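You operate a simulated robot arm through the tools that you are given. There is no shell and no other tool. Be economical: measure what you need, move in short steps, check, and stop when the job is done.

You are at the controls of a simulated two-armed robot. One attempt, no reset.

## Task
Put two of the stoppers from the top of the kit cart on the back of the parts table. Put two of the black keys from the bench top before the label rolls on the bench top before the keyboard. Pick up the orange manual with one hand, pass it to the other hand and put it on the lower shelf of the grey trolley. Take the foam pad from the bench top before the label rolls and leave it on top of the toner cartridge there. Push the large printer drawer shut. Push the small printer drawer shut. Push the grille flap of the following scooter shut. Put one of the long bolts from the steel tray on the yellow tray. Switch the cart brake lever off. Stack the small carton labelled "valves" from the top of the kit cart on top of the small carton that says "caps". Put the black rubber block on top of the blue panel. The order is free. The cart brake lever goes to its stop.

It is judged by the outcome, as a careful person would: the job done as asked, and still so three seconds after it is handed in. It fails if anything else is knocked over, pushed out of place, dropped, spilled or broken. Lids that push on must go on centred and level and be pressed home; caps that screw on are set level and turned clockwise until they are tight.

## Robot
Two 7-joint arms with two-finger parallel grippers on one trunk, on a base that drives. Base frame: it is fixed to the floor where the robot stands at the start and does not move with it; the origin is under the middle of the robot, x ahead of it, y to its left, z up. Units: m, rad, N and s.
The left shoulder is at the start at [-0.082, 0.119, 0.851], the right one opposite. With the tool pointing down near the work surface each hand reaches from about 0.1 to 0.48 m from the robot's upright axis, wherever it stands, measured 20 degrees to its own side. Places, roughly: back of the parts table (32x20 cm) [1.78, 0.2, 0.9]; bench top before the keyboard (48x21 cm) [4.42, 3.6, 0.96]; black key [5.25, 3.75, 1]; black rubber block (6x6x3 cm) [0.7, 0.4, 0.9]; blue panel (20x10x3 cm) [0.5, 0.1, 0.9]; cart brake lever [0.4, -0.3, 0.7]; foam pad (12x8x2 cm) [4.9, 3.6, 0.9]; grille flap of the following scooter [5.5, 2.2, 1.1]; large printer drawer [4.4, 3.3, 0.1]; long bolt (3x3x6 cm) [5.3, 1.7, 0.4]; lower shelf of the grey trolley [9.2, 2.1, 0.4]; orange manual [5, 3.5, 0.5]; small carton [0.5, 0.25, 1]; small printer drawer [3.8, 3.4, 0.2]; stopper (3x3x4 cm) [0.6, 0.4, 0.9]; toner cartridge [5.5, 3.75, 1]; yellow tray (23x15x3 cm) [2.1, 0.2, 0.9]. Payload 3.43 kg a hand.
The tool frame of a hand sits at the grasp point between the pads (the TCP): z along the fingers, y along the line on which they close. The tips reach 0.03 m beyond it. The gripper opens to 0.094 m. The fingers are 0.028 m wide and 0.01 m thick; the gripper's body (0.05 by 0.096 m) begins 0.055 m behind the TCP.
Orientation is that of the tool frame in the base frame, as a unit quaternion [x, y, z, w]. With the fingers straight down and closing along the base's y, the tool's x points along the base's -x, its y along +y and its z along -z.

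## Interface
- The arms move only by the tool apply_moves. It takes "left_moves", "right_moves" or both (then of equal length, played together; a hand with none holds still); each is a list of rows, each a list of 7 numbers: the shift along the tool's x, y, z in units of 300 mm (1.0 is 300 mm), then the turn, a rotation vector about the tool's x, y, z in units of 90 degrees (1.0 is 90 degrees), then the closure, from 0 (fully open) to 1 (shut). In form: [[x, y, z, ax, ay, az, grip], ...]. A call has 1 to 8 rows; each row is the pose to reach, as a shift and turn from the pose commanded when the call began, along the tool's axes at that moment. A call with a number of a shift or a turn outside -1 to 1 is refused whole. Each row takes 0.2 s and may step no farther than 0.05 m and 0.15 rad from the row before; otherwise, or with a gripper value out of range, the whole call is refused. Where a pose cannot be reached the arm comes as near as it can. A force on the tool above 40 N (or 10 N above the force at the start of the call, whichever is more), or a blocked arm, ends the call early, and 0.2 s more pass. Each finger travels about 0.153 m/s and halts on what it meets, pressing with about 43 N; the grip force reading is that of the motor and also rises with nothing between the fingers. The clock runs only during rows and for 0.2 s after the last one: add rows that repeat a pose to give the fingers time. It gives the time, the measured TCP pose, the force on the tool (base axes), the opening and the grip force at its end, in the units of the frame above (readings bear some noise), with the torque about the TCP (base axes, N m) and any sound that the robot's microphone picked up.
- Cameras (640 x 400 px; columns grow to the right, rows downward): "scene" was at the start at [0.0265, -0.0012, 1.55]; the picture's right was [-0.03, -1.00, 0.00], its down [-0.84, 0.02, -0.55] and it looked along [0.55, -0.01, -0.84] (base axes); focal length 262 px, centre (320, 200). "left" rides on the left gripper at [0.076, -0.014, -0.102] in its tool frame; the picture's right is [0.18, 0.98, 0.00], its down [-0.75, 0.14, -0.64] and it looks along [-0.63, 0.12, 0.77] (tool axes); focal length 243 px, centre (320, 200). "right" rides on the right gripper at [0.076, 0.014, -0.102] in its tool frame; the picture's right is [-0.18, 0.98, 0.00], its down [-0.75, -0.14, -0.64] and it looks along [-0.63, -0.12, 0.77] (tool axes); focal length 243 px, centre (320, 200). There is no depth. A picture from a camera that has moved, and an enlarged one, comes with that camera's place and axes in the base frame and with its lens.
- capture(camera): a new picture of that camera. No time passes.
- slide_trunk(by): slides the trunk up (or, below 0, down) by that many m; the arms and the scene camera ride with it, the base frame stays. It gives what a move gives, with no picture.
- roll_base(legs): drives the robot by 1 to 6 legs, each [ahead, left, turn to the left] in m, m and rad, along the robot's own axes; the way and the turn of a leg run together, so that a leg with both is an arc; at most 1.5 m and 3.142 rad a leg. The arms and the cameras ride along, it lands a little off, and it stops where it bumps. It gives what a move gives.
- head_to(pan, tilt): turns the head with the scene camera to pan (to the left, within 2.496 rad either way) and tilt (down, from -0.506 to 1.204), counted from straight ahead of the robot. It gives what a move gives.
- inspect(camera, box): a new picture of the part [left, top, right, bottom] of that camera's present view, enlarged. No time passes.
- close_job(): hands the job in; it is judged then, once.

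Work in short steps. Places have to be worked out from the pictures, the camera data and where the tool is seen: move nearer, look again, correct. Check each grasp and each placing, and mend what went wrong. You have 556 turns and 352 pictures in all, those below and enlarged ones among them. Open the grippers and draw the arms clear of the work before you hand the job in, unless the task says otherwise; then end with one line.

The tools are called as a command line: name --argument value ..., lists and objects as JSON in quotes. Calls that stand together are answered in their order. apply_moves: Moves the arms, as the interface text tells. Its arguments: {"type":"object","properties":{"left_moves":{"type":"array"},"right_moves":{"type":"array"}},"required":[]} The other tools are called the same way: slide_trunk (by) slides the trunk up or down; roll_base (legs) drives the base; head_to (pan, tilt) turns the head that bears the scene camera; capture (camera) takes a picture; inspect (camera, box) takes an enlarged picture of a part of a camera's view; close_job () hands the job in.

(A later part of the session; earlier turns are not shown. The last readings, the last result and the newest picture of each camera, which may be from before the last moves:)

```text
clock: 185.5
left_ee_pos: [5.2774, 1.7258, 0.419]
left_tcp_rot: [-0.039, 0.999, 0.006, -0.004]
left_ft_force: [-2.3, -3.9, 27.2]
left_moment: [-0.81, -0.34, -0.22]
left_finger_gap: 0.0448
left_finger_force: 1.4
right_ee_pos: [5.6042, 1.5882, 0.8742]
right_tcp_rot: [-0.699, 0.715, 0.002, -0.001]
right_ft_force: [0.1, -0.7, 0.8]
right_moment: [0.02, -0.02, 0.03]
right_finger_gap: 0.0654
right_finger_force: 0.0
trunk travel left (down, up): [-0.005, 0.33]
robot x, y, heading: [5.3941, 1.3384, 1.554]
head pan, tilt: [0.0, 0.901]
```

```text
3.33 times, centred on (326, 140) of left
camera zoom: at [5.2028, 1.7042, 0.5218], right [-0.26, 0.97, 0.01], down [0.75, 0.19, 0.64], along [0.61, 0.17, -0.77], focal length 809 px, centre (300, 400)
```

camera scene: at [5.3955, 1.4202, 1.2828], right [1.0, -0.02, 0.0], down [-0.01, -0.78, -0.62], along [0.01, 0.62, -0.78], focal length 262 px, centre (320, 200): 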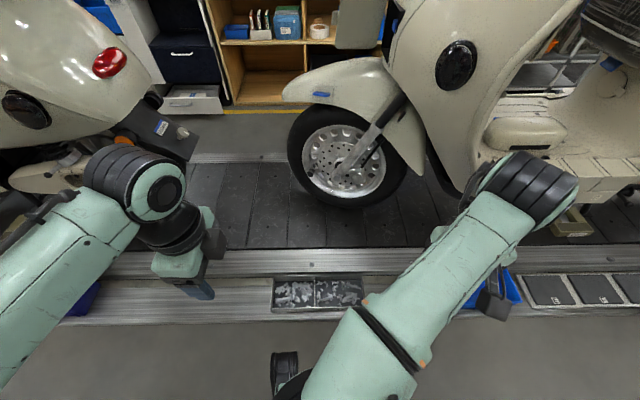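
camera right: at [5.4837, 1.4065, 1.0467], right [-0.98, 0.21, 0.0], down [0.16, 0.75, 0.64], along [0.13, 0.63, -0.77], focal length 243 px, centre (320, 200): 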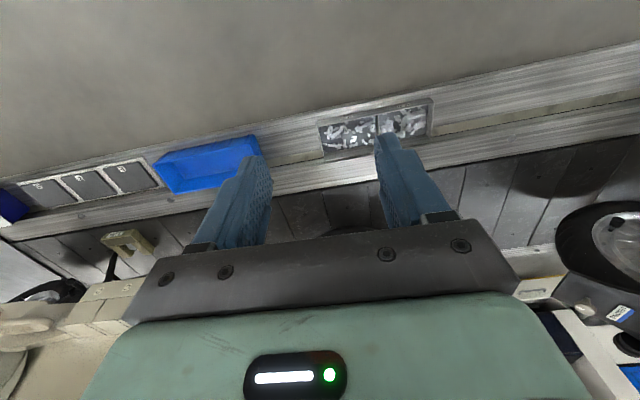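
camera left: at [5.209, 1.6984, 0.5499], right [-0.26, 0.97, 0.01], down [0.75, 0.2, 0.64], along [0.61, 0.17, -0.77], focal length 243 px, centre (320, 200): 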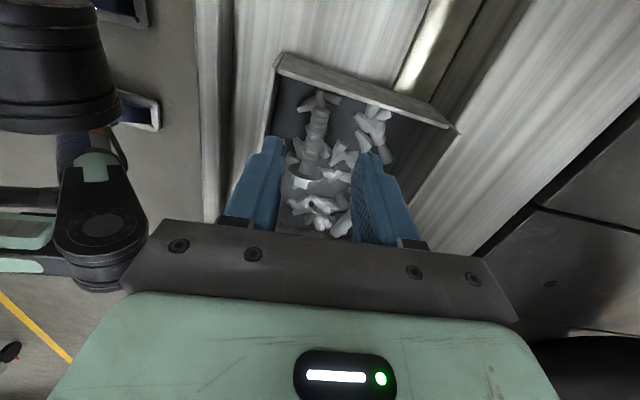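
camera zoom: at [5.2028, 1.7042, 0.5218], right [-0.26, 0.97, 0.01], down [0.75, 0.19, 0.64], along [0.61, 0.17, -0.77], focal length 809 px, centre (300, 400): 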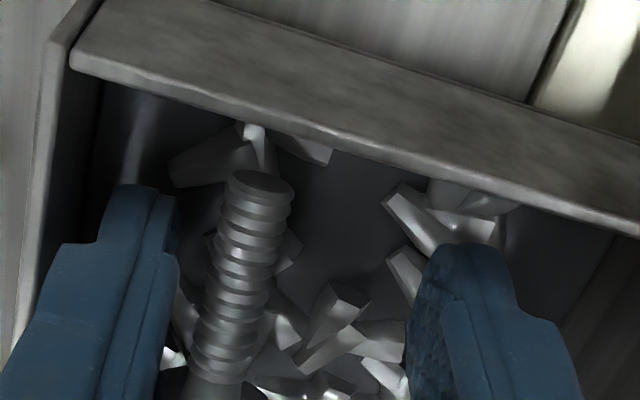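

The fingers are inside the tray straddling the bolt (touching the bottom). I close.

apply_moves --left_moves '[[0, 0, -0.004, 0, 0, 0, 0.54], [0, 0, -0.004, 0, 0, 0, 1], [0, 0, -0.004, 0, 0, 0, 1]]'

inspect --camera "left" --box '[230, 80, 422, 200]'

```text
clock: 186.3
left_ee_pos: [5.2794, 1.7269, 0.4174]
left_tcp_rot: [-0.039, 0.999, 0.007, -0.002]
left_ft_force: [3.5, 5.3, 19.7]
left_moment: [-0.04, -0.4, -0.01]
left_finger_gap: 0.0101
left_finger_force: 43.0
right_ee_pos: [5.6042, 1.588, 0.8733]
right_tcp_rot: [-0.698, 0.716, 0.002, -0.001]
right_ft_force: [0.3, 0.2, -0.2]
right_moment: [-0.04, 0.01, 0.01]
right_finger_gap: 0.0659
right_finger_force: 0.1
trunk travel left (down, up): [-0.005, 0.33]
robot x, y, heading: [5.3937, 1.3389, 1.553]
head pan, tilt: [0.0, 0.901]
```

```text
3.33 times, centred on (326, 140) of left
camera zoom: at [5.2045, 1.7059, 0.5213], right [-0.26, 0.97, 0.01], down [0.74, 0.19, 0.64], along [0.62, 0.18, -0.77], focal length 809 px, centre (300, 400)
```

zoom: 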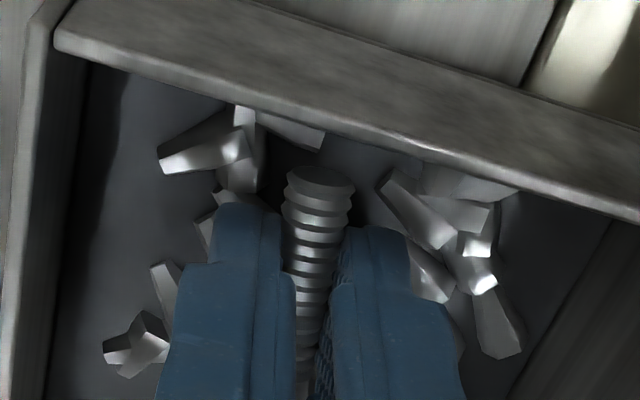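

The bolt shank is gripped at 10 mm. I lift slowly.

apply_moves --left_moves '[[0, 0, -0.03, 0, 0, 0, 1], [0, 0, -0.08, 0, 0, 0, 1], [0, 0, -0.18, 0, 0, 0, 1], [0, 0, -0.32, 0, 0, 0, 1], [0, 0, -0.46, 0, 0, 0, 1], [0, 0, -0.6, 0, 0, 0, 1]]'

capture --camera "left"

```text
clock: 187.7
left_ee_pos: [5.2783, 1.7239, 0.5926]
left_tcp_rot: [-0.039, 0.999, 0.001, -0.005]
left_ft_force: [-0.1, -0.5, -1.4]
left_moment: [0.02, 0.03, 0.0]
left_finger_gap: 0.0102
left_finger_force: 43.3
right_ee_pos: [5.6029, 1.5883, 0.8734]
right_tcp_rot: [-0.698, 0.716, 0.001, -0.002]
right_ft_force: [-1.0, 0.4, 0.0]
right_moment: [-0.02, 0.02, 0.0]
right_finger_gap: 0.0656
right_finger_force: 0.0
trunk travel left (down, up): [-0.005, 0.33]
robot x, y, heading: [5.3939, 1.3389, 1.551]
head pan, tilt: [0.0, 0.901]
```

```text
237 pictures are left
camera left: at [5.2049, 1.7038, 0.6973], right [-0.26, 0.97, 0.0], down [0.75, 0.2, 0.64], along [0.61, 0.17, -0.77], focal length 243 px, centre (320, 200)
```

left: 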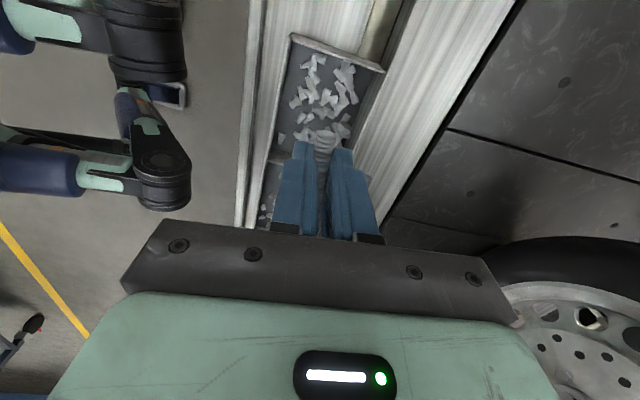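

Bolt held. While here I raise the trunk and study the scooter's grille flap.

apply_moves --left_moves '[[0.0, -0.15, -0.05, 0, 0, 0, 1], [0.0, -0.3, -0.1, 0, 0, 0, 1], [0.0, -0.45, -0.2, 0, 0, 0, 1], [0.1, -0.5, -0.3, 0, 0, 0, 1], [0.2, -0.5, -0.4, 0, 0, 0, 1]]'

slide_trunk --by 0.27

head_to --pan -0.1 --tilt 0.5

capture --camera "scene"

```text
refused: row 3 steps farther than a row can; nothing moved
```

```text
clock: 190.5
left_ee_pos: [5.2788, 1.7226, 0.8651]
left_tcp_rot: [-0.039, 0.999, 0.002, -0.005]
left_ft_force: [-0.7, -0.8, -0.8]
left_moment: [0.02, 0.02, -0.03]
left_finger_gap: 0.0102
left_finger_force: 43.0
right_ee_pos: [5.6035, 1.5881, 1.143]
right_tcp_rot: [-0.698, 0.716, 0.001, -0.001]
right_ft_force: [0.1, -0.5, -0.9]
right_moment: [0.01, 0.0, 0.02]
right_finger_gap: 0.0661
right_finger_force: 0.1
trunk travel left (down, up): [-0.275, 0.06]
robot x, y, heading: [5.3955, 1.3384, 1.547]
head pan, tilt: [0.0, 0.901]
```

```text
clock: 191.3
left_ee_pos: [5.2799, 1.7245, 0.867]
left_tcp_rot: [-0.04, 0.999, 0.002, -0.004]
left_ft_force: [0.0, 0.4, -0.8]
left_moment: [-0.03, -0.02, -0.02]
left_finger_gap: 0.0104
left_finger_force: 43.1
right_ee_pos: [5.6035, 1.5901, 1.1436]
right_tcp_rot: [-0.698, 0.716, 0.001, -0.001]
right_ft_force: [0.1, -0.6, -0.1]
right_moment: [0.01, -0.01, 0.03]
right_finger_gap: 0.0659
right_finger_force: 0.1
trunk travel left (down, up): [-0.275, 0.06]
robot x, y, heading: [5.3955, 1.3368, 1.559]
head pan, tilt: [-0.099, 0.499]
```

```text
236 pictures are left
camera scene: at [5.4038, 1.3861, 1.5905], right [0.99, -0.12, 0.0], down [-0.06, -0.48, -0.88], along [0.1, 0.87, -0.48], focal length 262 px, centre (320, 200)
```

scene: 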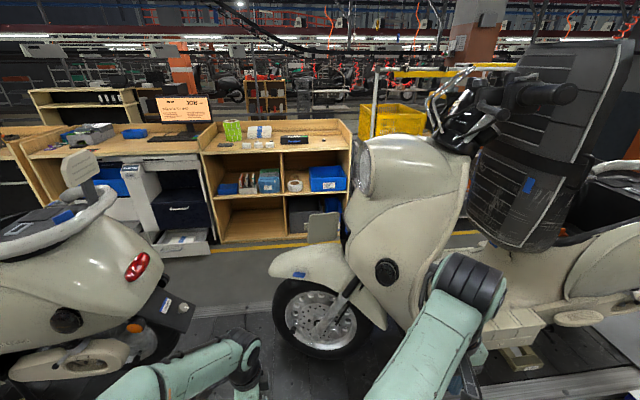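

inspect --camera "scene" --box '[270, 180, 398, 260]'

inspect --camera "scene" --box '[20, 80, 360, 280]'

```text
5.00 times, centred on (334, 220) of scene
camera zoom: at [5.4038, 1.3861, 1.5905], right [0.99, -0.12, 0.0], down [-0.06, -0.48, -0.88], along [0.1, 0.87, -0.48], focal length 1310 px, centre (250, 100)
```

zoom: 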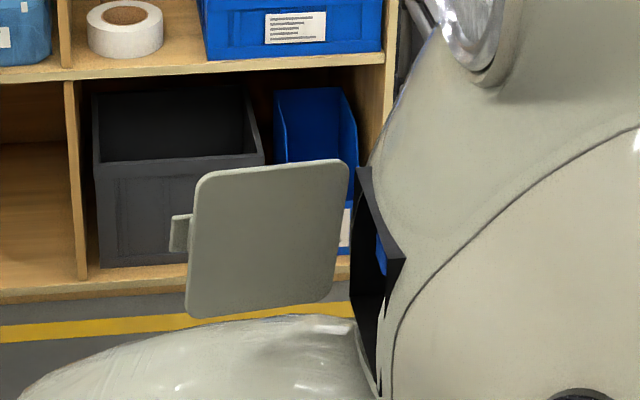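

```text
1.88 times, centred on (190, 180) of scene
camera zoom: at [5.4038, 1.3861, 1.5905], right [0.99, -0.12, 0.0], down [-0.06, -0.48, -0.88], along [0.1, 0.87, -0.48], focal length 493 px, centre (565, 238)
```

zoom: 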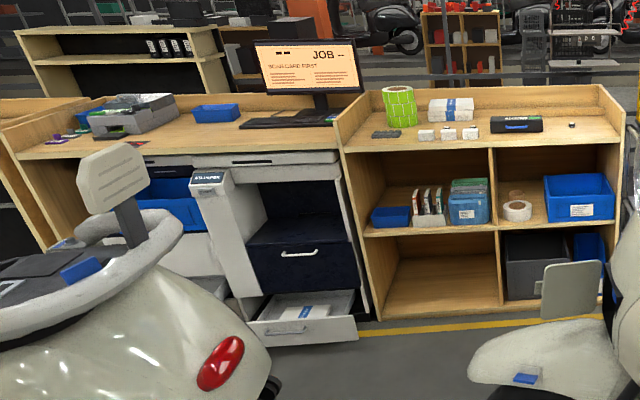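

The flap is about (5.50, 2.155, 1.05), hinged on its far (+y) edge, so it is best pushed shut from the aisle behind the conveyor. First I take the bolt to the yellow tray: tuck the left hand.

apply_moves --left_moves '[[0.03, -0.07, -0.1, 0, 0, 0, 1], [0.06, -0.14, -0.2, 0, 0, 0, 1], [0.1, -0.21, -0.3, 0, 0, 0, 1], [0.13, -0.28, -0.4, 0, 0, 0, 1], [0.16, -0.35, -0.5, 0, 0, 0, 1], [0.2, -0.42, -0.6, 0, 0, 0, 1], [0.23, -0.5, -0.7, 0, 0, 0, 1], [0.27, -0.57, -0.8, 0, 0, 0, 1]]'

capture --camera "left"

```text
clock: 193.1
left_ee_pos: [5.2136, 1.5439, 1.1045]
left_tcp_rot: [-0.039, 0.999, 0.003, -0.004]
left_ft_force: [1.6, -0.6, -0.4]
left_moment: [-0.01, 0.03, -0.03]
left_finger_gap: 0.0104
left_finger_force: 42.9
right_ee_pos: [5.6039, 1.5893, 1.1439]
right_tcp_rot: [-0.698, 0.716, 0.001, -0.001]
right_ft_force: [-1.0, -0.3, 0.2]
right_moment: [0.03, 0.02, -0.03]
right_finger_gap: 0.0656
right_finger_force: 0.0
trunk travel left (down, up): [-0.275, 0.06]
robot x, y, heading: [5.396, 1.3404, 1.551]
head pan, tilt: [-0.099, 0.499]
```

```text
233 pictures are left
camera left: at [5.1401, 1.5242, 1.208], right [-0.26, 0.97, 0.01], down [0.75, 0.2, 0.64], along [0.61, 0.17, -0.77], focal length 243 px, centre (320, 200)
```

left: 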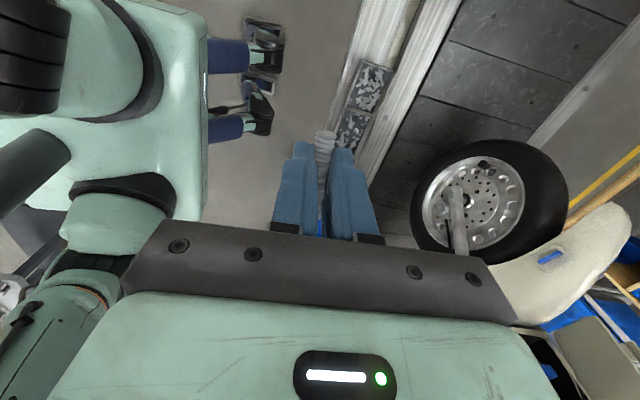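

Bolt is secure. I drive back the way I came toward the yellow tray.

roll_base --legs '[[0, 0, 0.02], [-0.2, 0, 0], [0, 1.2, 0], [-1.3, 0, 0], [-0.42, 0, 0]]'

roll_base --legs '[[0, 1.2, 0], [0, 0.9, 0]]'

```text
clock: 213.8
left_ee_pos: [3.966, -0.3537, 1.1025]
left_tcp_rot: [-0.023, 1.0, 0.003, -0.004]
left_ft_force: [0.5, 0.3, -1.5]
left_moment: [0.0, -0.02, -0.01]
left_finger_gap: 0.0101
left_finger_force: 43.4
right_ee_pos: [4.3562, -0.3234, 1.1426]
right_tcp_rot: [-0.687, 0.727, 0.001, -0.001]
right_ft_force: [0.7, -0.2, 0.6]
right_moment: [-0.04, 0.01, 0.0]
right_finger_gap: 0.0658
right_finger_force: 0.1
trunk travel left (down, up): [-0.275, 0.06]
robot x, y, heading: [4.1394, -0.5655, 1.52]
head pan, tilt: [-0.099, 0.499]
```

```text
clock: 232.5
left_ee_pos: [1.8564, -0.2631, 1.1039]
left_tcp_rot: [-0.03, 1.0, 0.003, -0.003]
left_ft_force: [0.5, -0.5, -0.1]
left_moment: [0.0, 0.0, 0.0]
left_finger_gap: 0.0103
left_finger_force: 43.0
right_ee_pos: [2.2464, -0.2268, 1.1443]
right_tcp_rot: [-0.691, 0.723, 0.001, -0.001]
right_ft_force: [-1.2, 0.0, 0.7]
right_moment: [-0.01, 0.01, 0.01]
right_finger_gap: 0.066
right_finger_force: 0.0
trunk travel left (down, up): [-0.275, 0.06]
robot x, y, heading: [2.0331, -0.4718, 1.531]
head pan, tilt: [-0.099, 0.499]
```

roll_base --legs '[[0, -0.13, 0.04], [0.22, 0, 0]]'

head_to --pan 0.0 --tilt 0.9

capture --camera "scene"

```text
clock: 235.7
left_ee_pos: [1.9786, -0.0483, 1.1047]
left_tcp_rot: [-0.049, 0.999, 0.003, -0.005]
left_ft_force: [-0.7, -0.6, -0.4]
left_moment: [-0.02, -0.03, 0.0]
left_finger_gap: 0.0103
left_finger_force: 43.4
right_ee_pos: [2.3678, 0.0022, 1.1438]
right_tcp_rot: [-0.705, 0.709, 0.001, -0.002]
right_ft_force: [0.3, -0.3, 0.4]
right_moment: [0.0, -0.01, 0.0]
right_finger_gap: 0.0658
right_finger_force: 0.1
trunk travel left (down, up): [-0.275, 0.06]
robot x, y, heading: [2.163, -0.2525, 1.572]
head pan, tilt: [-0.099, 0.499]
```

```text
clock: 236.5
left_ee_pos: [1.9782, -0.0493, 1.1039]
left_tcp_rot: [-0.05, 0.999, 0.003, -0.004]
left_ft_force: [-0.4, 0.2, 0.3]
left_moment: [0.0, 0.01, -0.05]
left_finger_gap: 0.0106
left_finger_force: 43.6
right_ee_pos: [2.3666, 0.0018, 1.144]
right_tcp_rot: [-0.705, 0.709, 0.002, -0.001]
right_ft_force: [0.2, -0.4, -1.1]
right_moment: [-0.01, -0.01, 0.0]
right_finger_gap: 0.066
right_finger_force: 0.0
trunk travel left (down, up): [-0.275, 0.06]
robot x, y, heading: [2.1605, -0.2527, 1.571]
head pan, tilt: [0.0, 0.901]
```

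```text
232 pictures are left
camera scene: at [2.1621, -0.2205, 1.5567], right [1.0, 0.0, 0.0], down [0.0, -0.78, -0.62], along [0.0, 0.62, -0.78], focal length 262 px, centre (320, 200)
```

scene: 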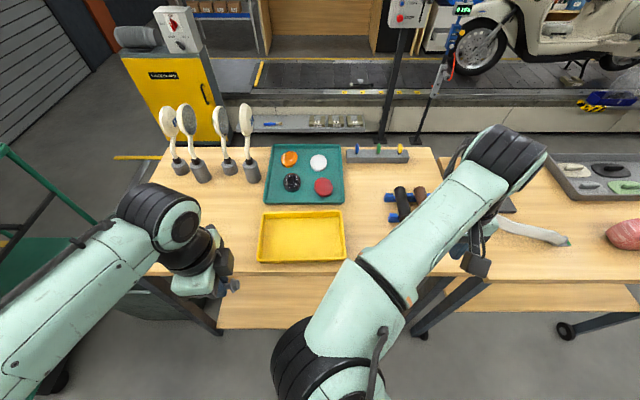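

Yellow tray centre is about (2.108, 0.163). I move the bolt over it.

apply_moves --left_moves '[[-0.074, 0.112, 0.0, 0, 0, 0, 1], [-0.148, 0.224, 0.03, 0, 0, 0, 1], [-0.222, 0.336, 0.06, 0, 0, 0, 1], [-0.296, 0.448, 0.1, 0, 0, 0, 1], [-0.37, 0.56, 0.15, 0, 0, 0, 1], [-0.442, 0.673, 0.213, 0, 0, 0, 1]]'

capture --camera "left"

inspect --camera "scene" --box '[220, 180, 380, 280]'

```text
clock: 237.9
left_ee_pos: [2.0905, 0.1665, 1.0368]
left_tcp_rot: [-0.049, 0.999, 0.002, -0.005]
left_ft_force: [0.8, 0.0, -1.1]
left_moment: [0.0, 0.01, -0.01]
left_finger_gap: 0.0101
left_finger_force: 43.3
right_ee_pos: [2.3678, 0.0022, 1.1427]
right_tcp_rot: [-0.705, 0.709, 0.002, -0.001]
right_ft_force: [-0.4, 0.2, -0.1]
right_moment: [-0.03, -0.01, -0.02]
right_finger_gap: 0.0658
right_finger_force: 0.0
trunk travel left (down, up): [-0.275, 0.06]
robot x, y, heading: [2.163, -0.2512, 1.573]
head pan, tilt: [0.0, 0.901]
```

```text
231 pictures are left
camera left: at [2.0182, 0.1439, 1.1407], right [-0.28, 0.96, 0.01], down [0.74, 0.21, 0.64], along [0.61, 0.18, -0.77], focal length 243 px, centre (320, 200)
```

left: 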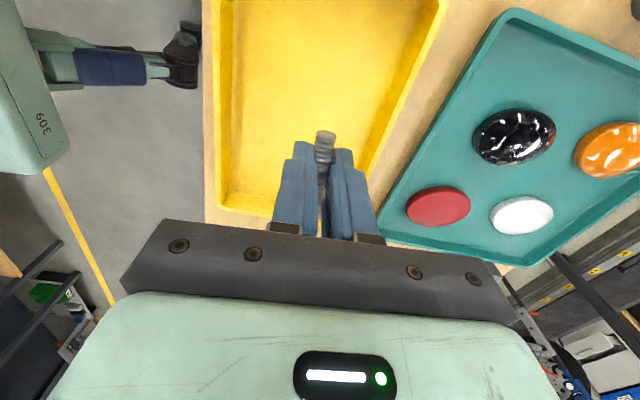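

```text
4.00 times, centred on (300, 230) of scene
camera zoom: at [2.1627, -0.2189, 1.5567], right [1.0, 0.0, 0.0], down [0.0, -0.78, -0.62], along [0.0, 0.62, -0.78], focal length 1048 px, centre (400, 80)
```

zoom: 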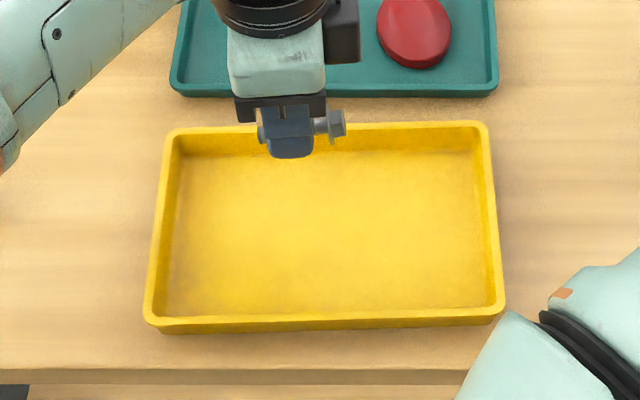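

Bolt is level and over the tray. I lower to near the tray floor, then step until contact.

apply_moves --left_moves '[[0, 0, 0.12, 0, 0, 0, 1], [0, 0, 0.22, 0, 0, 0, 1], [0, 0, 0.27, 0, 0, 0, 1], [0, 0, 0.283, 0, 0, 0, 1], [0, 0, 0.296, 0, 0, 0, 1], [0, 0, 0.31, 0, 0, 0, 1], [0, 0, 0.32, 0, 0, 0, 1], [0, 0, 0.33, 0, 0, 0, 1]]'

inspect --camera "scene" --box '[220, 180, 380, 280]'

```text
clock: 239.7
left_ee_pos: [2.0885, 0.1651, 0.9418]
left_tcp_rot: [-0.05, 0.999, 0.003, -0.004]
left_ft_force: [0.2, -0.1, 0.0]
left_moment: [-0.04, 0.02, 0.01]
left_finger_gap: 0.0104
left_finger_force: 42.8
right_ee_pos: [2.3671, 0.0014, 1.1435]
right_tcp_rot: [-0.705, 0.709, 0.001, -0.001]
right_ft_force: [0.7, -0.3, -0.9]
right_moment: [-0.03, -0.02, 0.03]
right_finger_gap: 0.0659
right_finger_force: 0.0
trunk travel left (down, up): [-0.275, 0.06]
robot x, y, heading: [2.1615, -0.2526, 1.569]
head pan, tilt: [0.0, 0.901]
```

```text
4.00 times, centred on (300, 230) of scene
camera zoom: at [2.1621, -0.2203, 1.5567], right [1.0, 0.0, 0.0], down [0.0, -0.78, -0.62], along [0.0, 0.62, -0.78], focal length 1048 px, centre (400, 80)
```

zoom: 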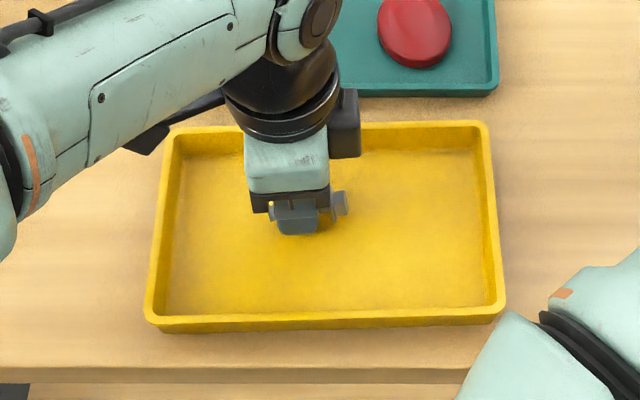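

apply_moves --left_moves '[[0, 0, 0.008, 0, 0, 0, 1], [0, 0, 0.016, 0, 0, 0, 1], [0, 0, 0.024, 0, 0, 0, 1], [0, 0, 0.032, 0, 0, 0, 1]]'

```text
clock: 240.7
left_ee_pos: [2.0903, 0.1657, 0.9338]
left_tcp_rot: [-0.049, 0.999, 0.005, -0.003]
left_ft_force: [-2.5, 0.3, 17.2]
left_moment: [-0.13, -0.08, -0.16]
left_finger_gap: 0.0104
left_finger_force: 43.1
right_ee_pos: [2.3672, -0.0006, 1.1445]
right_tcp_rot: [-0.706, 0.709, 0.002, 0.0]
right_ft_force: [-0.2, -0.7, -0.2]
right_moment: [-0.03, 0.0, 0.0]
right_finger_gap: 0.0659
right_finger_force: 0.1
trunk travel left (down, up): [-0.275, 0.06]
robot x, y, heading: [2.1629, -0.2542, 1.573]
head pan, tilt: [0.0, 0.901]
```

Contact at 17 N. I open and rise.

apply_moves --left_moves '[[0, 0, -0.003, 0, 0, 0, 0.7], [0, 0, -0.003, 0, 0, 0, 0.6], [0, 0, -0.1, 0, 0, 0, 0.6], [0, 0, -0.25, 0, 0, 0, 0.6], [0, 0, -0.4, 0, 0, 0, 0.6]]'

capture --camera "left"

```text
clock: 241.9
left_ee_pos: [2.0887, 0.1681, 1.0513]
left_tcp_rot: [-0.049, 0.999, 0.002, -0.004]
left_ft_force: [-0.4, 0.0, 0.2]
left_moment: [-0.01, -0.01, -0.01]
left_finger_gap: 0.0378
left_finger_force: 0.0
right_ee_pos: [2.3674, 0.0012, 1.1445]
right_tcp_rot: [-0.705, 0.709, 0.001, -0.002]
right_ft_force: [-1.7, 1.7, -0.1]
right_moment: [0.01, -0.01, 0.0]
right_finger_gap: 0.0658
right_finger_force: 0.0
trunk travel left (down, up): [-0.275, 0.06]
robot x, y, heading: [2.1626, -0.251, 1.572]
head pan, tilt: [0.0, 0.901]
```

```text
228 pictures are left
camera left: at [2.016, 0.1464, 1.156], right [-0.28, 0.96, 0.01], down [0.74, 0.21, 0.64], along [0.61, 0.18, -0.77], focal length 243 px, centre (320, 200)
```

left: 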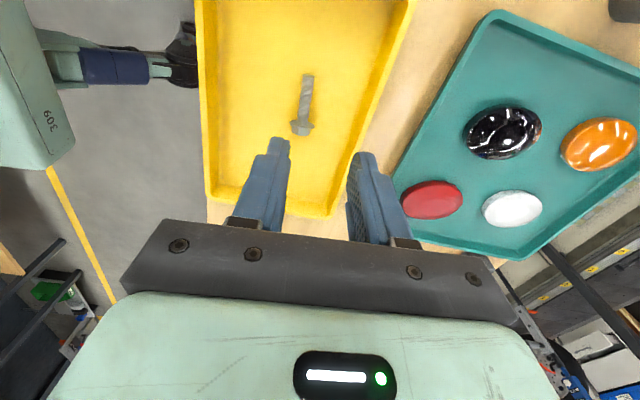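

The bolt lies in the yellow tray. I unwind the left hand and tuck it.

apply_moves --left_moves '[[0, 0, -0.05, 0, 0, -0.095, 0.3], [0, 0, -0.1, 0, 0, -0.19, 0], [0, 0, -0.15, 0, 0, -0.285, 0], [0, 0, -0.2, 0, 0, -0.38, 0], [0, 0, -0.25, 0, 0, -0.475, 0], [0, 0, -0.3, 0, 0, -0.57, 0], [0, 0, -0.3, 0, 0, -0.665, 0], [0, 0, -0.3, 0, 0, -0.76, 0]]'

apply_moves --left_moves '[[0, 0, 0, 0, 0, -0.09, 0], [0, 0, 0, 0, 0, -0.18, 0]]'

apply_moves --left_moves '[[0.12, 0.07, 0, 0, 0, 0, 0], [0.24, 0.14, 0, 0, 0, 0, 0], [0.36, 0.21, 0, 0, 0, 0, 0], [0.48, 0.28, 0, 0, 0, 0, 0], [0.58, 0.35, 0, 0, 0, 0, 0]]'

capture --camera "scene"

```text
clock: 243.7
left_ee_pos: [2.0907, 0.1655, 1.1424]
left_tcp_rot: [-0.604, 0.797, 0.004, -0.002]
left_ft_force: [0.7, 0.6, -0.2]
left_moment: [0.0, -0.01, 0.04]
left_finger_gap: 0.0941
left_finger_force: 0.0
right_ee_pos: [2.3679, 0.0016, 1.1433]
right_tcp_rot: [-0.705, 0.709, 0.001, -0.001]
right_ft_force: [0.0, -0.5, 0.3]
right_moment: [0.02, 0.02, -0.02]
right_finger_gap: 0.0659
right_finger_force: 0.0
trunk travel left (down, up): [-0.275, 0.06]
robot x, y, heading: [2.1586, -0.2515, 1.571]
head pan, tilt: [0.0, 0.901]
```

```text
clock: 244.3
left_ee_pos: [2.0905, 0.1654, 1.1403]
left_tcp_rot: [0.709, -0.705, -0.004, 0.002]
left_ft_force: [0.8, -0.4, 0.4]
left_moment: [0.04, 0.01, -0.01]
left_finger_gap: 0.0941
left_finger_force: 0.1
right_ee_pos: [2.366, 0.0016, 1.1433]
right_tcp_rot: [-0.705, 0.709, 0.001, -0.001]
right_ft_force: [-0.3, -0.4, 0.5]
right_moment: [0.03, 0.0, 0.0]
right_finger_gap: 0.0659
right_finger_force: 0.1
trunk travel left (down, up): [-0.275, 0.06]
robot x, y, heading: [2.1672, -0.2526, 1.574]
head pan, tilt: [0.0, 0.901]
```

```text
clock: 245.5
left_ee_pos: [1.9842, -0.0125, 1.1445]
left_tcp_rot: [0.709, -0.705, -0.005, 0.001]
left_ft_force: [0.2, 0.2, -0.3]
left_moment: [-0.01, 0.0, 0.02]
left_finger_gap: 0.0937
left_finger_force: 0.0
right_ee_pos: [2.3667, 0.0014, 1.144]
right_tcp_rot: [-0.705, 0.709, 0.001, -0.001]
right_ft_force: [-0.5, -0.6, 0.8]
right_moment: [-0.01, -0.01, -0.02]
right_finger_gap: 0.0657
right_finger_force: 0.1
trunk travel left (down, up): [-0.275, 0.06]
robot x, y, heading: [2.1632, -0.253, 1.572]
head pan, tilt: [0.0, 0.901]
```

```text
227 pictures are left
camera scene: at [2.1616, -0.2212, 1.5567], right [1.0, 0.0, 0.0], down [0.0, -0.78, -0.62], along [0.0, 0.62, -0.78], focal length 262 px, centre (320, 200)
```

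scene: 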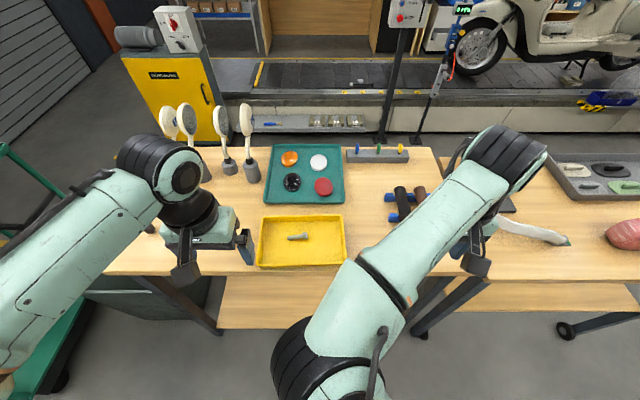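

Done here. I travel around: back, along the lane, through the gap, and on toward the conveyor's right end.

roll_base --legs '[[-0.32, 0, 0], [0, -1.0, 0], [0, -1.03, 0], [1.3, 0, 0], [0.38, 0, 0]]'

head_to --pan -1.2 --tilt 0.4

capture --camera "scene"

```text
clock: 273.2
left_ee_pos: [3.9666, 1.3826, 1.1442]
left_tcp_rot: [0.716, -0.699, -0.004, 0.003]
left_ft_force: [-0.4, -0.7, -0.1]
left_moment: [-0.02, -0.04, -0.02]
left_finger_gap: 0.094
left_finger_force: 0.1
right_ee_pos: [4.3484, 1.4017, 1.1434]
right_tcp_rot: [0.712, -0.702, -0.001, 0.001]
right_ft_force: [-0.2, 0.0, 0.3]
right_moment: [-0.01, 0.01, 0.01]
right_finger_gap: 0.066
right_finger_force: 0.0
trunk travel left (down, up): [-0.275, 0.06]
robot x, y, heading: [4.1467, 1.1431, 1.591]
head pan, tilt: [0.0, 0.901]
```

```text
clock: 274.6
left_ee_pos: [3.9675, 1.3833, 1.1441]
left_tcp_rot: [0.716, -0.698, -0.005, 0.001]
left_ft_force: [0.5, -0.3, -1.0]
left_moment: [0.02, 0.02, 0.01]
left_finger_gap: 0.0939
left_finger_force: 0.1
right_ee_pos: [4.3491, 1.4026, 1.1427]
right_tcp_rot: [0.712, -0.702, -0.001, 0.002]
right_ft_force: [0.0, -0.7, 0.5]
right_moment: [0.0, 0.01, -0.02]
right_finger_gap: 0.0656
right_finger_force: 0.1
trunk travel left (down, up): [-0.275, 0.06]
robot x, y, heading: [4.1459, 1.1455, 1.593]
head pan, tilt: [-1.201, 0.4]
```

```text
226 pictures are left
camera scene: at [4.2355, 1.1363, 1.5997], right [0.38, -0.92, 0.0], down [-0.36, -0.15, -0.92], along [0.85, 0.35, -0.39], focal length 262 px, centre (320, 200)
```

scene: 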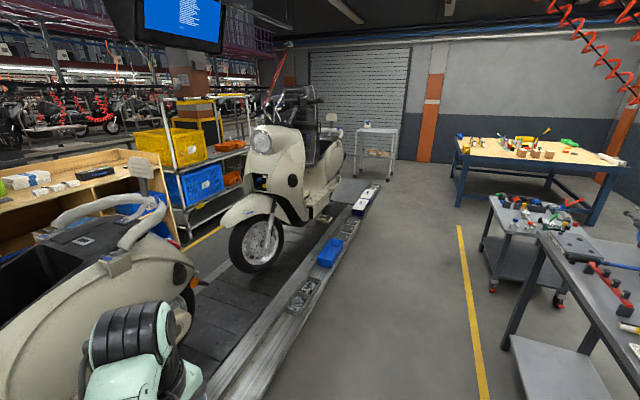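

The way along the conveyor is open to its end near x 7.5. I strafe right along it in legs.

roll_base --legs '[[0, -0.2, -0.022], [0, -1.3, 0], [0, -1.2, 0], [0, -1.2, 0]]'

head_to --pan 0.3 --tilt 0.4

capture --camera "scene"

```text
clock: 308.6
left_ee_pos: [7.8471, 1.2246, 1.1444]
left_tcp_rot: [-0.682, 0.731, 0.003, 0.0]
left_ft_force: [0.1, -0.2, -0.1]
left_moment: [0.01, -0.03, -0.01]
left_finger_gap: 0.0939
left_finger_force: 0.1
right_ee_pos: [8.2302, 1.2087, 1.1446]
right_tcp_rot: [-0.68, 0.733, 0.001, 0.0]
right_ft_force: [-0.2, -0.7, -0.5]
right_moment: [0.0, 0.0, 0.02]
right_finger_gap: 0.0658
right_finger_force: 0.0
trunk travel left (down, up): [-0.275, 0.06]
robot x, y, heading: [8.0084, 0.9695, 1.497]
head pan, tilt: [-1.201, 0.4]
stopped in leg 4: the robot was blocked; the commanded pose is now the measured one
```

```text
clock: 310.2
left_ee_pos: [7.8468, 1.2249, 1.1419]
left_tcp_rot: [-0.683, 0.73, 0.004, 0.0]
left_ft_force: [0.0, -0.5, -0.3]
left_moment: [0.03, 0.03, -0.01]
left_finger_gap: 0.0939
left_finger_force: 0.0
right_ee_pos: [8.23, 1.2082, 1.1443]
right_tcp_rot: [-0.68, 0.734, -0.001, 0.001]
right_ft_force: [-0.4, -0.7, 0.3]
right_moment: [-0.02, 0.0, -0.02]
right_finger_gap: 0.0658
right_finger_force: 0.1
trunk travel left (down, up): [-0.275, 0.06]
robot x, y, heading: [8.0076, 0.9694, 1.498]
head pan, tilt: [0.3, 0.4]
```

```text
225 pictures are left
camera scene: at [7.9812, 1.0177, 1.5996], right [0.97, 0.23, 0.0], down [0.09, -0.38, -0.92], along [-0.21, 0.9, -0.39], focal length 262 px, centre (320, 200)
```

scene: 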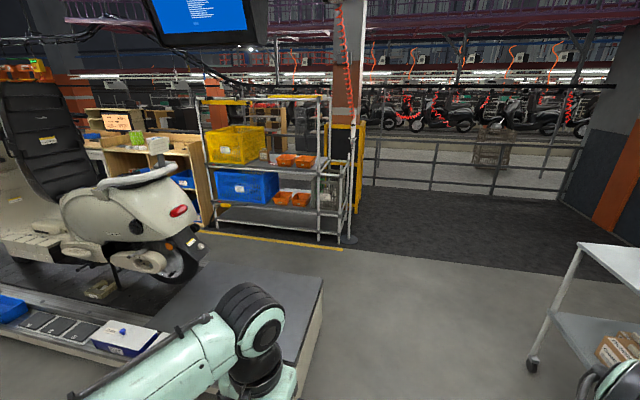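

It stopped at x≈8.01 by a bump. I look to the right to see what it touched.

head_to --pan -1.5 --tilt 0.7

capture --camera "scene"

capture --camera "right"

```text
clock: 312.0
left_ee_pos: [7.8477, 1.2243, 1.1427]
left_tcp_rot: [-0.683, 0.73, 0.003, 0.001]
left_ft_force: [0.1, -0.4, 1.1]
left_moment: [-0.02, -0.01, 0.05]
left_finger_gap: 0.0941
left_finger_force: 0.0
right_ee_pos: [8.2291, 1.2083, 1.1447]
right_tcp_rot: [-0.68, 0.733, 0.0, -0.001]
right_ft_force: [-0.6, 0.8, 0.3]
right_moment: [0.01, 0.0, 0.0]
right_finger_gap: 0.0656
right_finger_force: 0.0
trunk travel left (down, up): [-0.275, 0.06]
robot x, y, heading: [8.0055, 0.9711, 1.503]
head pan, tilt: [-1.499, 0.7]
```

```text
224 pictures are left
camera scene: at [8.0874, 0.9277, 1.5731], right [0.0, -1.0, 0.0], down [-0.64, 0.0, -0.77], along [0.77, 0.0, -0.64], focal length 262 px, centre (320, 200)
```

scene: 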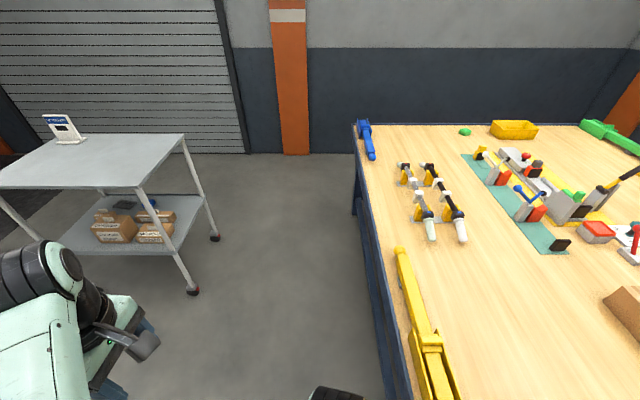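

```text
223 pictures are left
camera right: at [8.2091, 1.1347, 1.2469], right [-0.97, 0.26, 0.0], down [0.2, 0.74, 0.64], along [0.17, 0.62, -0.77], focal length 243 px, centre (320, 200)
```

right: 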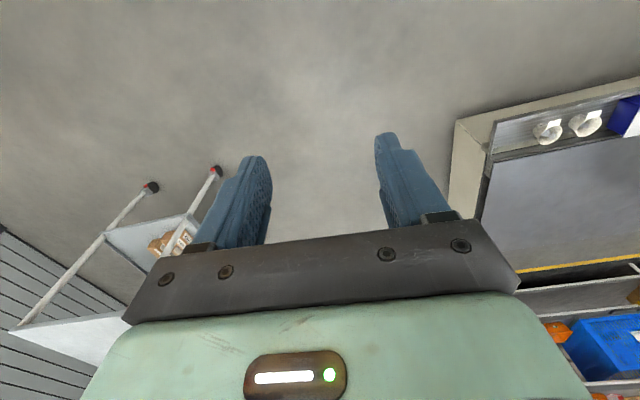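

I brushed the edge of the heavy workbench; nothing on it moved. I move ahead between the conveyor end and trolley to the rear aisle.

roll_base --legs '[[0.2, 0.05, 0], [0, 0, 0.065], [1.4, 0, 0], [0.3, 0, 0]]'

head_to --pan 0.7 --tilt 0.4

capture --camera "scene"

```text
clock: 322.4
left_ee_pos: [7.8185, 3.1415, 1.1432]
left_tcp_rot: [-0.702, 0.712, 0.005, -0.001]
left_ft_force: [0.7, -0.1, 0.2]
left_moment: [0.01, 0.02, -0.01]
left_finger_gap: 0.0939
left_finger_force: 0.2
right_ee_pos: [8.2007, 3.1455, 1.1434]
right_tcp_rot: [-0.699, 0.716, 0.001, -0.003]
right_ft_force: [-0.4, 0.5, -0.1]
right_moment: [0.03, -0.03, 0.0]
right_finger_gap: 0.0657
right_finger_force: 0.1
trunk travel left (down, up): [-0.275, 0.06]
robot x, y, heading: [7.9885, 2.8952, 1.558]
head pan, tilt: [-1.499, 0.7]
```

```text
clock: 324.5
left_ee_pos: [7.8186, 3.1404, 1.1436]
left_tcp_rot: [-0.702, 0.712, 0.005, -0.001]
left_ft_force: [-0.8, 0.7, -0.7]
left_moment: [0.02, -0.03, 0.0]
left_finger_gap: 0.0938
left_finger_force: 0.1
right_ee_pos: [8.2004, 3.1442, 1.1438]
right_tcp_rot: [-0.698, 0.716, 0.001, -0.001]
right_ft_force: [-0.7, 0.1, -0.3]
right_moment: [-0.01, 0.0, -0.01]
right_finger_gap: 0.0659
right_finger_force: 0.1
trunk travel left (down, up): [-0.275, 0.06]
robot x, y, heading: [7.9903, 2.8953, 1.551]
head pan, tilt: [0.7, 0.4]
```

```text
222 pictures are left
camera scene: at [7.9319, 2.9237, 1.5997], right [0.78, 0.63, 0.0], down [0.25, -0.3, -0.92], along [-0.58, 0.71, -0.39], focal length 262 px, centre (320, 200)
```

scene: 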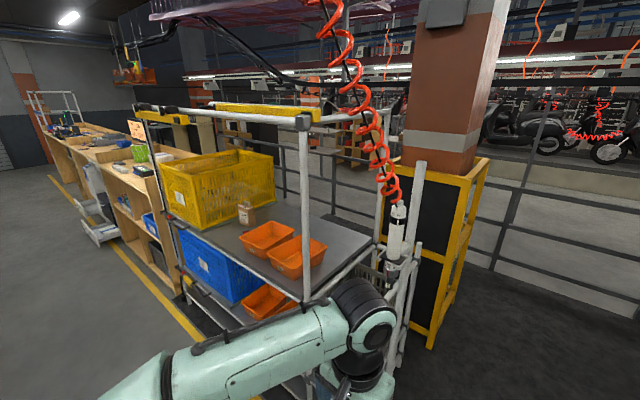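

The rack is near on the left front. For the flap I should face the conveyor from this aisle, so I turn around here where there is room, then look along the aisle.

roll_base --legs '[[-0.1, -0.1, 0], [0, 0, -3.12]]'

head_to --pan -1.1 --tilt 0.4

capture --camera "scene"

```text
clock: 333.3
left_ee_pos: [8.2635, 2.5531, 1.1441]
left_tcp_rot: [0.708, 0.707, 0.001, 0.005]
left_ft_force: [0.1, -0.2, -0.1]
left_moment: [0.01, -0.01, -0.02]
left_finger_gap: 0.0941
left_finger_force: 0.0
right_ee_pos: [7.8817, 2.5427, 1.1441]
right_tcp_rot: [0.711, 0.703, 0.001, 0.001]
right_ft_force: [0.6, 0.8, -0.5]
right_moment: [0.0, 0.01, -0.02]
right_finger_gap: 0.0658
right_finger_force: 0.1
trunk travel left (down, up): [-0.275, 0.06]
robot x, y, heading: [8.0889, 2.7989, -1.571]
head pan, tilt: [0.7, 0.4]
```

```text
clock: 335.1
left_ee_pos: [8.2627, 2.5524, 1.1432]
left_tcp_rot: [0.707, 0.707, 0.001, 0.004]
left_ft_force: [-0.1, 0.1, 1.1]
left_moment: [-0.02, 0.0, -0.01]
left_finger_gap: 0.094
left_finger_force: 0.1
right_ee_pos: [7.8803, 2.5421, 1.143]
right_tcp_rot: [0.71, 0.704, 0.002, 0.001]
right_ft_force: [0.5, -0.4, 0.0]
right_moment: [0.02, -0.01, -0.01]
right_finger_gap: 0.0656
right_finger_force: 0.1
trunk travel left (down, up): [-0.275, 0.06]
robot x, y, heading: [8.0913, 2.7945, -1.579]
head pan, tilt: [-1.1, 0.4]
```

```text
221 pictures are left
camera scene: at [8.0048, 2.7975, 1.5997], right [-0.45, 0.89, 0.0], down [0.35, 0.18, -0.92], along [-0.82, -0.42, -0.39], focal length 262 px, centre (320, 200)
```

scene: 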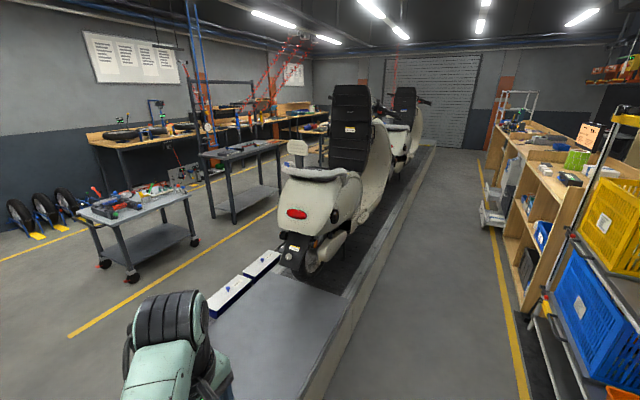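

The aisle is clear. I strafe along it toward the following scooter's front.

roll_base --legs '[[-0.06, 0, 0.008], [0, -1.0, 0], [0, -1.0, 0]]'

head_to --pan -0.5 --tilt 0.5

capture --camera "scene"

```text
clock: 353.4
left_ee_pos: [6.2722, 2.5884, 1.145]
left_tcp_rot: [0.706, 0.708, 0.001, 0.004]
left_ft_force: [0.3, 0.6, -0.1]
left_moment: [-0.01, 0.01, 0.0]
left_finger_gap: 0.0941
left_finger_force: 0.1
right_ee_pos: [5.889, 2.5768, 1.1445]
right_tcp_rot: [0.709, 0.705, 0.001, 0.001]
right_ft_force: [-0.1, -0.4, 0.5]
right_moment: [0.02, -0.01, 0.03]
right_finger_gap: 0.0657
right_finger_force: 0.1
trunk travel left (down, up): [-0.275, 0.06]
robot x, y, heading: [6.095, 2.8324, -1.573]
head pan, tilt: [-1.1, 0.4]
```

```text
clock: 354.4
left_ee_pos: [6.2715, 2.589, 1.1447]
left_tcp_rot: [0.706, 0.709, 0.001, 0.004]
left_ft_force: [0.1, 0.3, -0.1]
left_moment: [0.02, -0.02, 0.03]
left_finger_gap: 0.0939
left_finger_force: 0.0
right_ee_pos: [5.8902, 2.577, 1.1441]
right_tcp_rot: [0.71, 0.704, 0.001, 0.002]
right_ft_force: [-0.2, 0.0, 0.8]
right_moment: [0.03, 0.0, -0.03]
right_finger_gap: 0.0656
right_finger_force: 0.1
trunk travel left (down, up): [-0.275, 0.06]
robot x, y, heading: [6.0927, 2.8295, -1.566]
head pan, tilt: [-0.499, 0.499]
```

```text
220 pictures are left
camera scene: at [6.0521, 2.7958, 1.5906], right [-0.88, 0.48, 0.0], down [0.23, 0.42, -0.88], along [-0.42, -0.77, -0.48], focal length 262 px, centre (320, 200)
```

scene: 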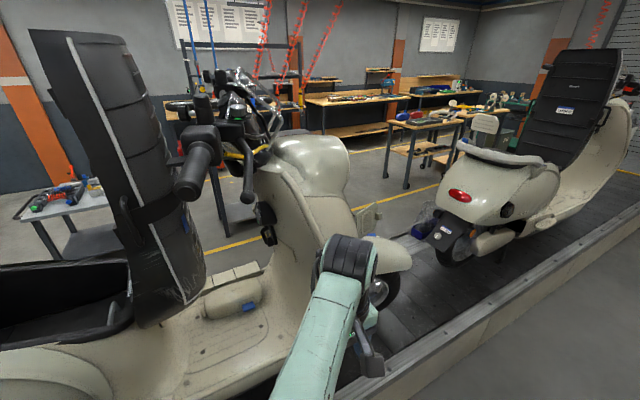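

The flap shows at about (5.49, 2.155, 1.07) from this side too. I continue to x≈5.15 and come nearer.

roll_base --legs '[[0, -0.95, 0], [0.14, 0, 0]]'

head_to --pan 0.4 --tilt 0.6

capture --camera "scene"

capture --camera "left"

```text
clock: 364.2
left_ee_pos: [5.3131, 2.4591, 1.1441]
left_tcp_rot: [0.698, 0.716, 0.003, 0.004]
left_ft_force: [0.5, 0.1, 0.6]
left_moment: [-0.03, 0.02, -0.01]
left_finger_gap: 0.0941
left_finger_force: 0.1
right_ee_pos: [4.9302, 2.4402, 1.144]
right_tcp_rot: [0.701, 0.713, 0.002, 0.001]
right_ft_force: [1.0, -0.4, -0.2]
right_moment: [-0.01, 0.01, -0.01]
right_finger_gap: 0.066
right_finger_force: 0.1
trunk travel left (down, up): [-0.275, 0.06]
robot x, y, heading: [5.1303, 2.6969, -1.549]
head pan, tilt: [-0.499, 0.499]
stopped in leg 2: the robot was blocked; the commanded pose is now the measured one
```

```text
clock: 365.4
left_ee_pos: [5.3121, 2.459, 1.1441]
left_tcp_rot: [0.698, 0.716, 0.002, 0.004]
left_ft_force: [0.1, -0.6, 0.5]
left_moment: [-0.02, -0.01, -0.01]
left_finger_gap: 0.0941
left_finger_force: 0.1
right_ee_pos: [4.9297, 2.4409, 1.1443]
right_tcp_rot: [0.702, 0.712, 0.002, 0.001]
right_ft_force: [-0.5, -0.5, -0.1]
right_moment: [-0.01, 0.0, -0.01]
right_finger_gap: 0.0656
right_finger_force: 0.1
trunk travel left (down, up): [-0.275, 0.06]
robot x, y, heading: [5.1276, 2.6966, -1.544]
head pan, tilt: [0.4, 0.6]
```

```text
219 pictures are left
camera scene: at [5.1656, 2.6628, 1.5815], right [-0.91, -0.41, 0.0], down [-0.23, 0.52, -0.83], along [0.34, -0.75, -0.56], focal length 262 px, centre (320, 200)
```

scene: 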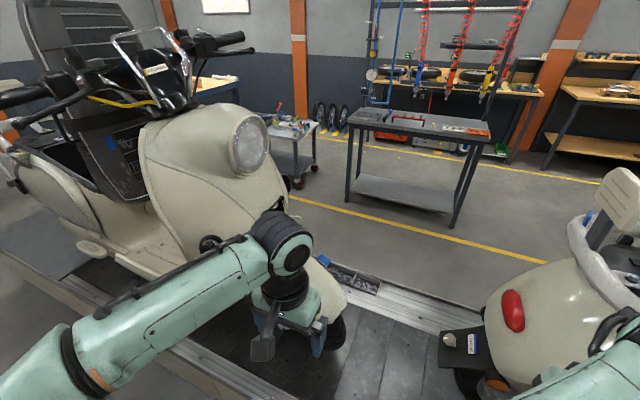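

```text
218 pictures are left
camera left: at [5.2947, 2.5357, 1.246], right [0.98, 0.21, 0.01], down [0.15, -0.75, 0.65], along [0.14, -0.63, -0.76], focal length 243 px, centre (320, 200)
```

left: 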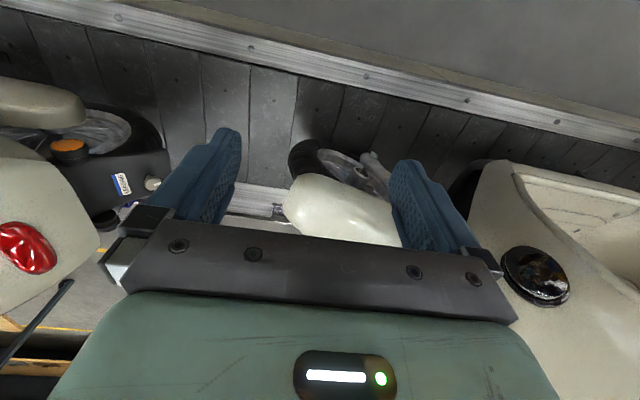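

The base touched the conveyor edge; that is as near as I get. The headlight is above z 1.2 and further back, so I pitch the left tool ~58° forward with fingers shut and approach beside the flap.

apply_moves --left_moves '[[-0.05, 0.04, 0.01, 0, -0.0915, 0, 1], [-0.1, 0.08, 0.02, 0, -0.183, 0, 1], [-0.15, 0.12, 0.03, 0, -0.2745, 0, 1], [-0.2, 0.16, 0.04, 0, -0.366, 0, 1], [-0.25, 0.2, 0.06, 0, -0.4575, 0, 1], [-0.3, 0.24, 0.07, 0, -0.549, 0, 1], [-0.338, 0.284, 0.08, 0, -0.64, 0, 1]]'

capture --camera "scene"

capture --camera "left"

```text
clock: 367.0
left_ee_pos: [5.3994, 2.3604, 1.1196]
left_tcp_rot: [0.613, 0.624, -0.335, 0.349]
left_ft_force: [0.0, -1.0, 0.2]
left_moment: [0.02, 0.02, -0.01]
left_finger_gap: 0.0
left_finger_force: 33.5
right_ee_pos: [4.9295, 2.4415, 1.1433]
right_tcp_rot: [0.702, 0.712, 0.001, 0.002]
right_ft_force: [-0.6, -0.5, -0.1]
right_moment: [0.03, 0.0, 0.0]
right_finger_gap: 0.0661
right_finger_force: 0.0
trunk travel left (down, up): [-0.275, 0.06]
robot x, y, heading: [5.1276, 2.7006, -1.549]
head pan, tilt: [0.4, 0.6]
```

```text
217 pictures are left
camera scene: at [5.1656, 2.6627, 1.5815], right [-0.91, -0.41, 0.0], down [-0.23, 0.52, -0.83], along [0.34, -0.75, -0.56], focal length 262 px, centre (320, 200)
```

scene: 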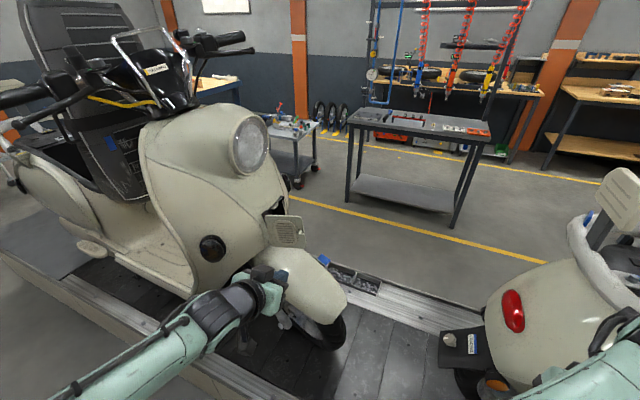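

```text
216 pictures are left
camera left: at [5.3815, 2.4874, 1.11], right [0.98, 0.12, -0.15], down [0.13, 0.15, 0.98], along [0.14, -0.98, 0.13], focal length 243 px, centre (320, 200)
```

left: 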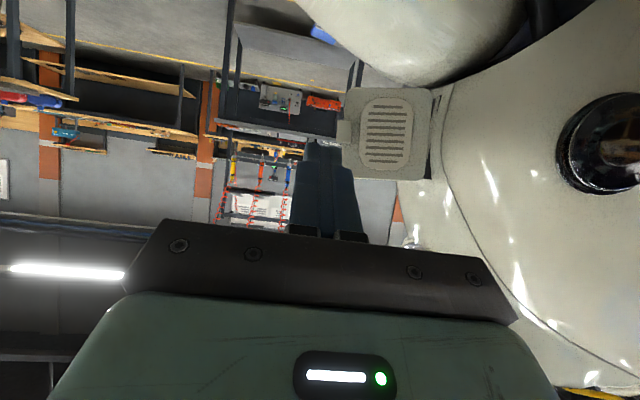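

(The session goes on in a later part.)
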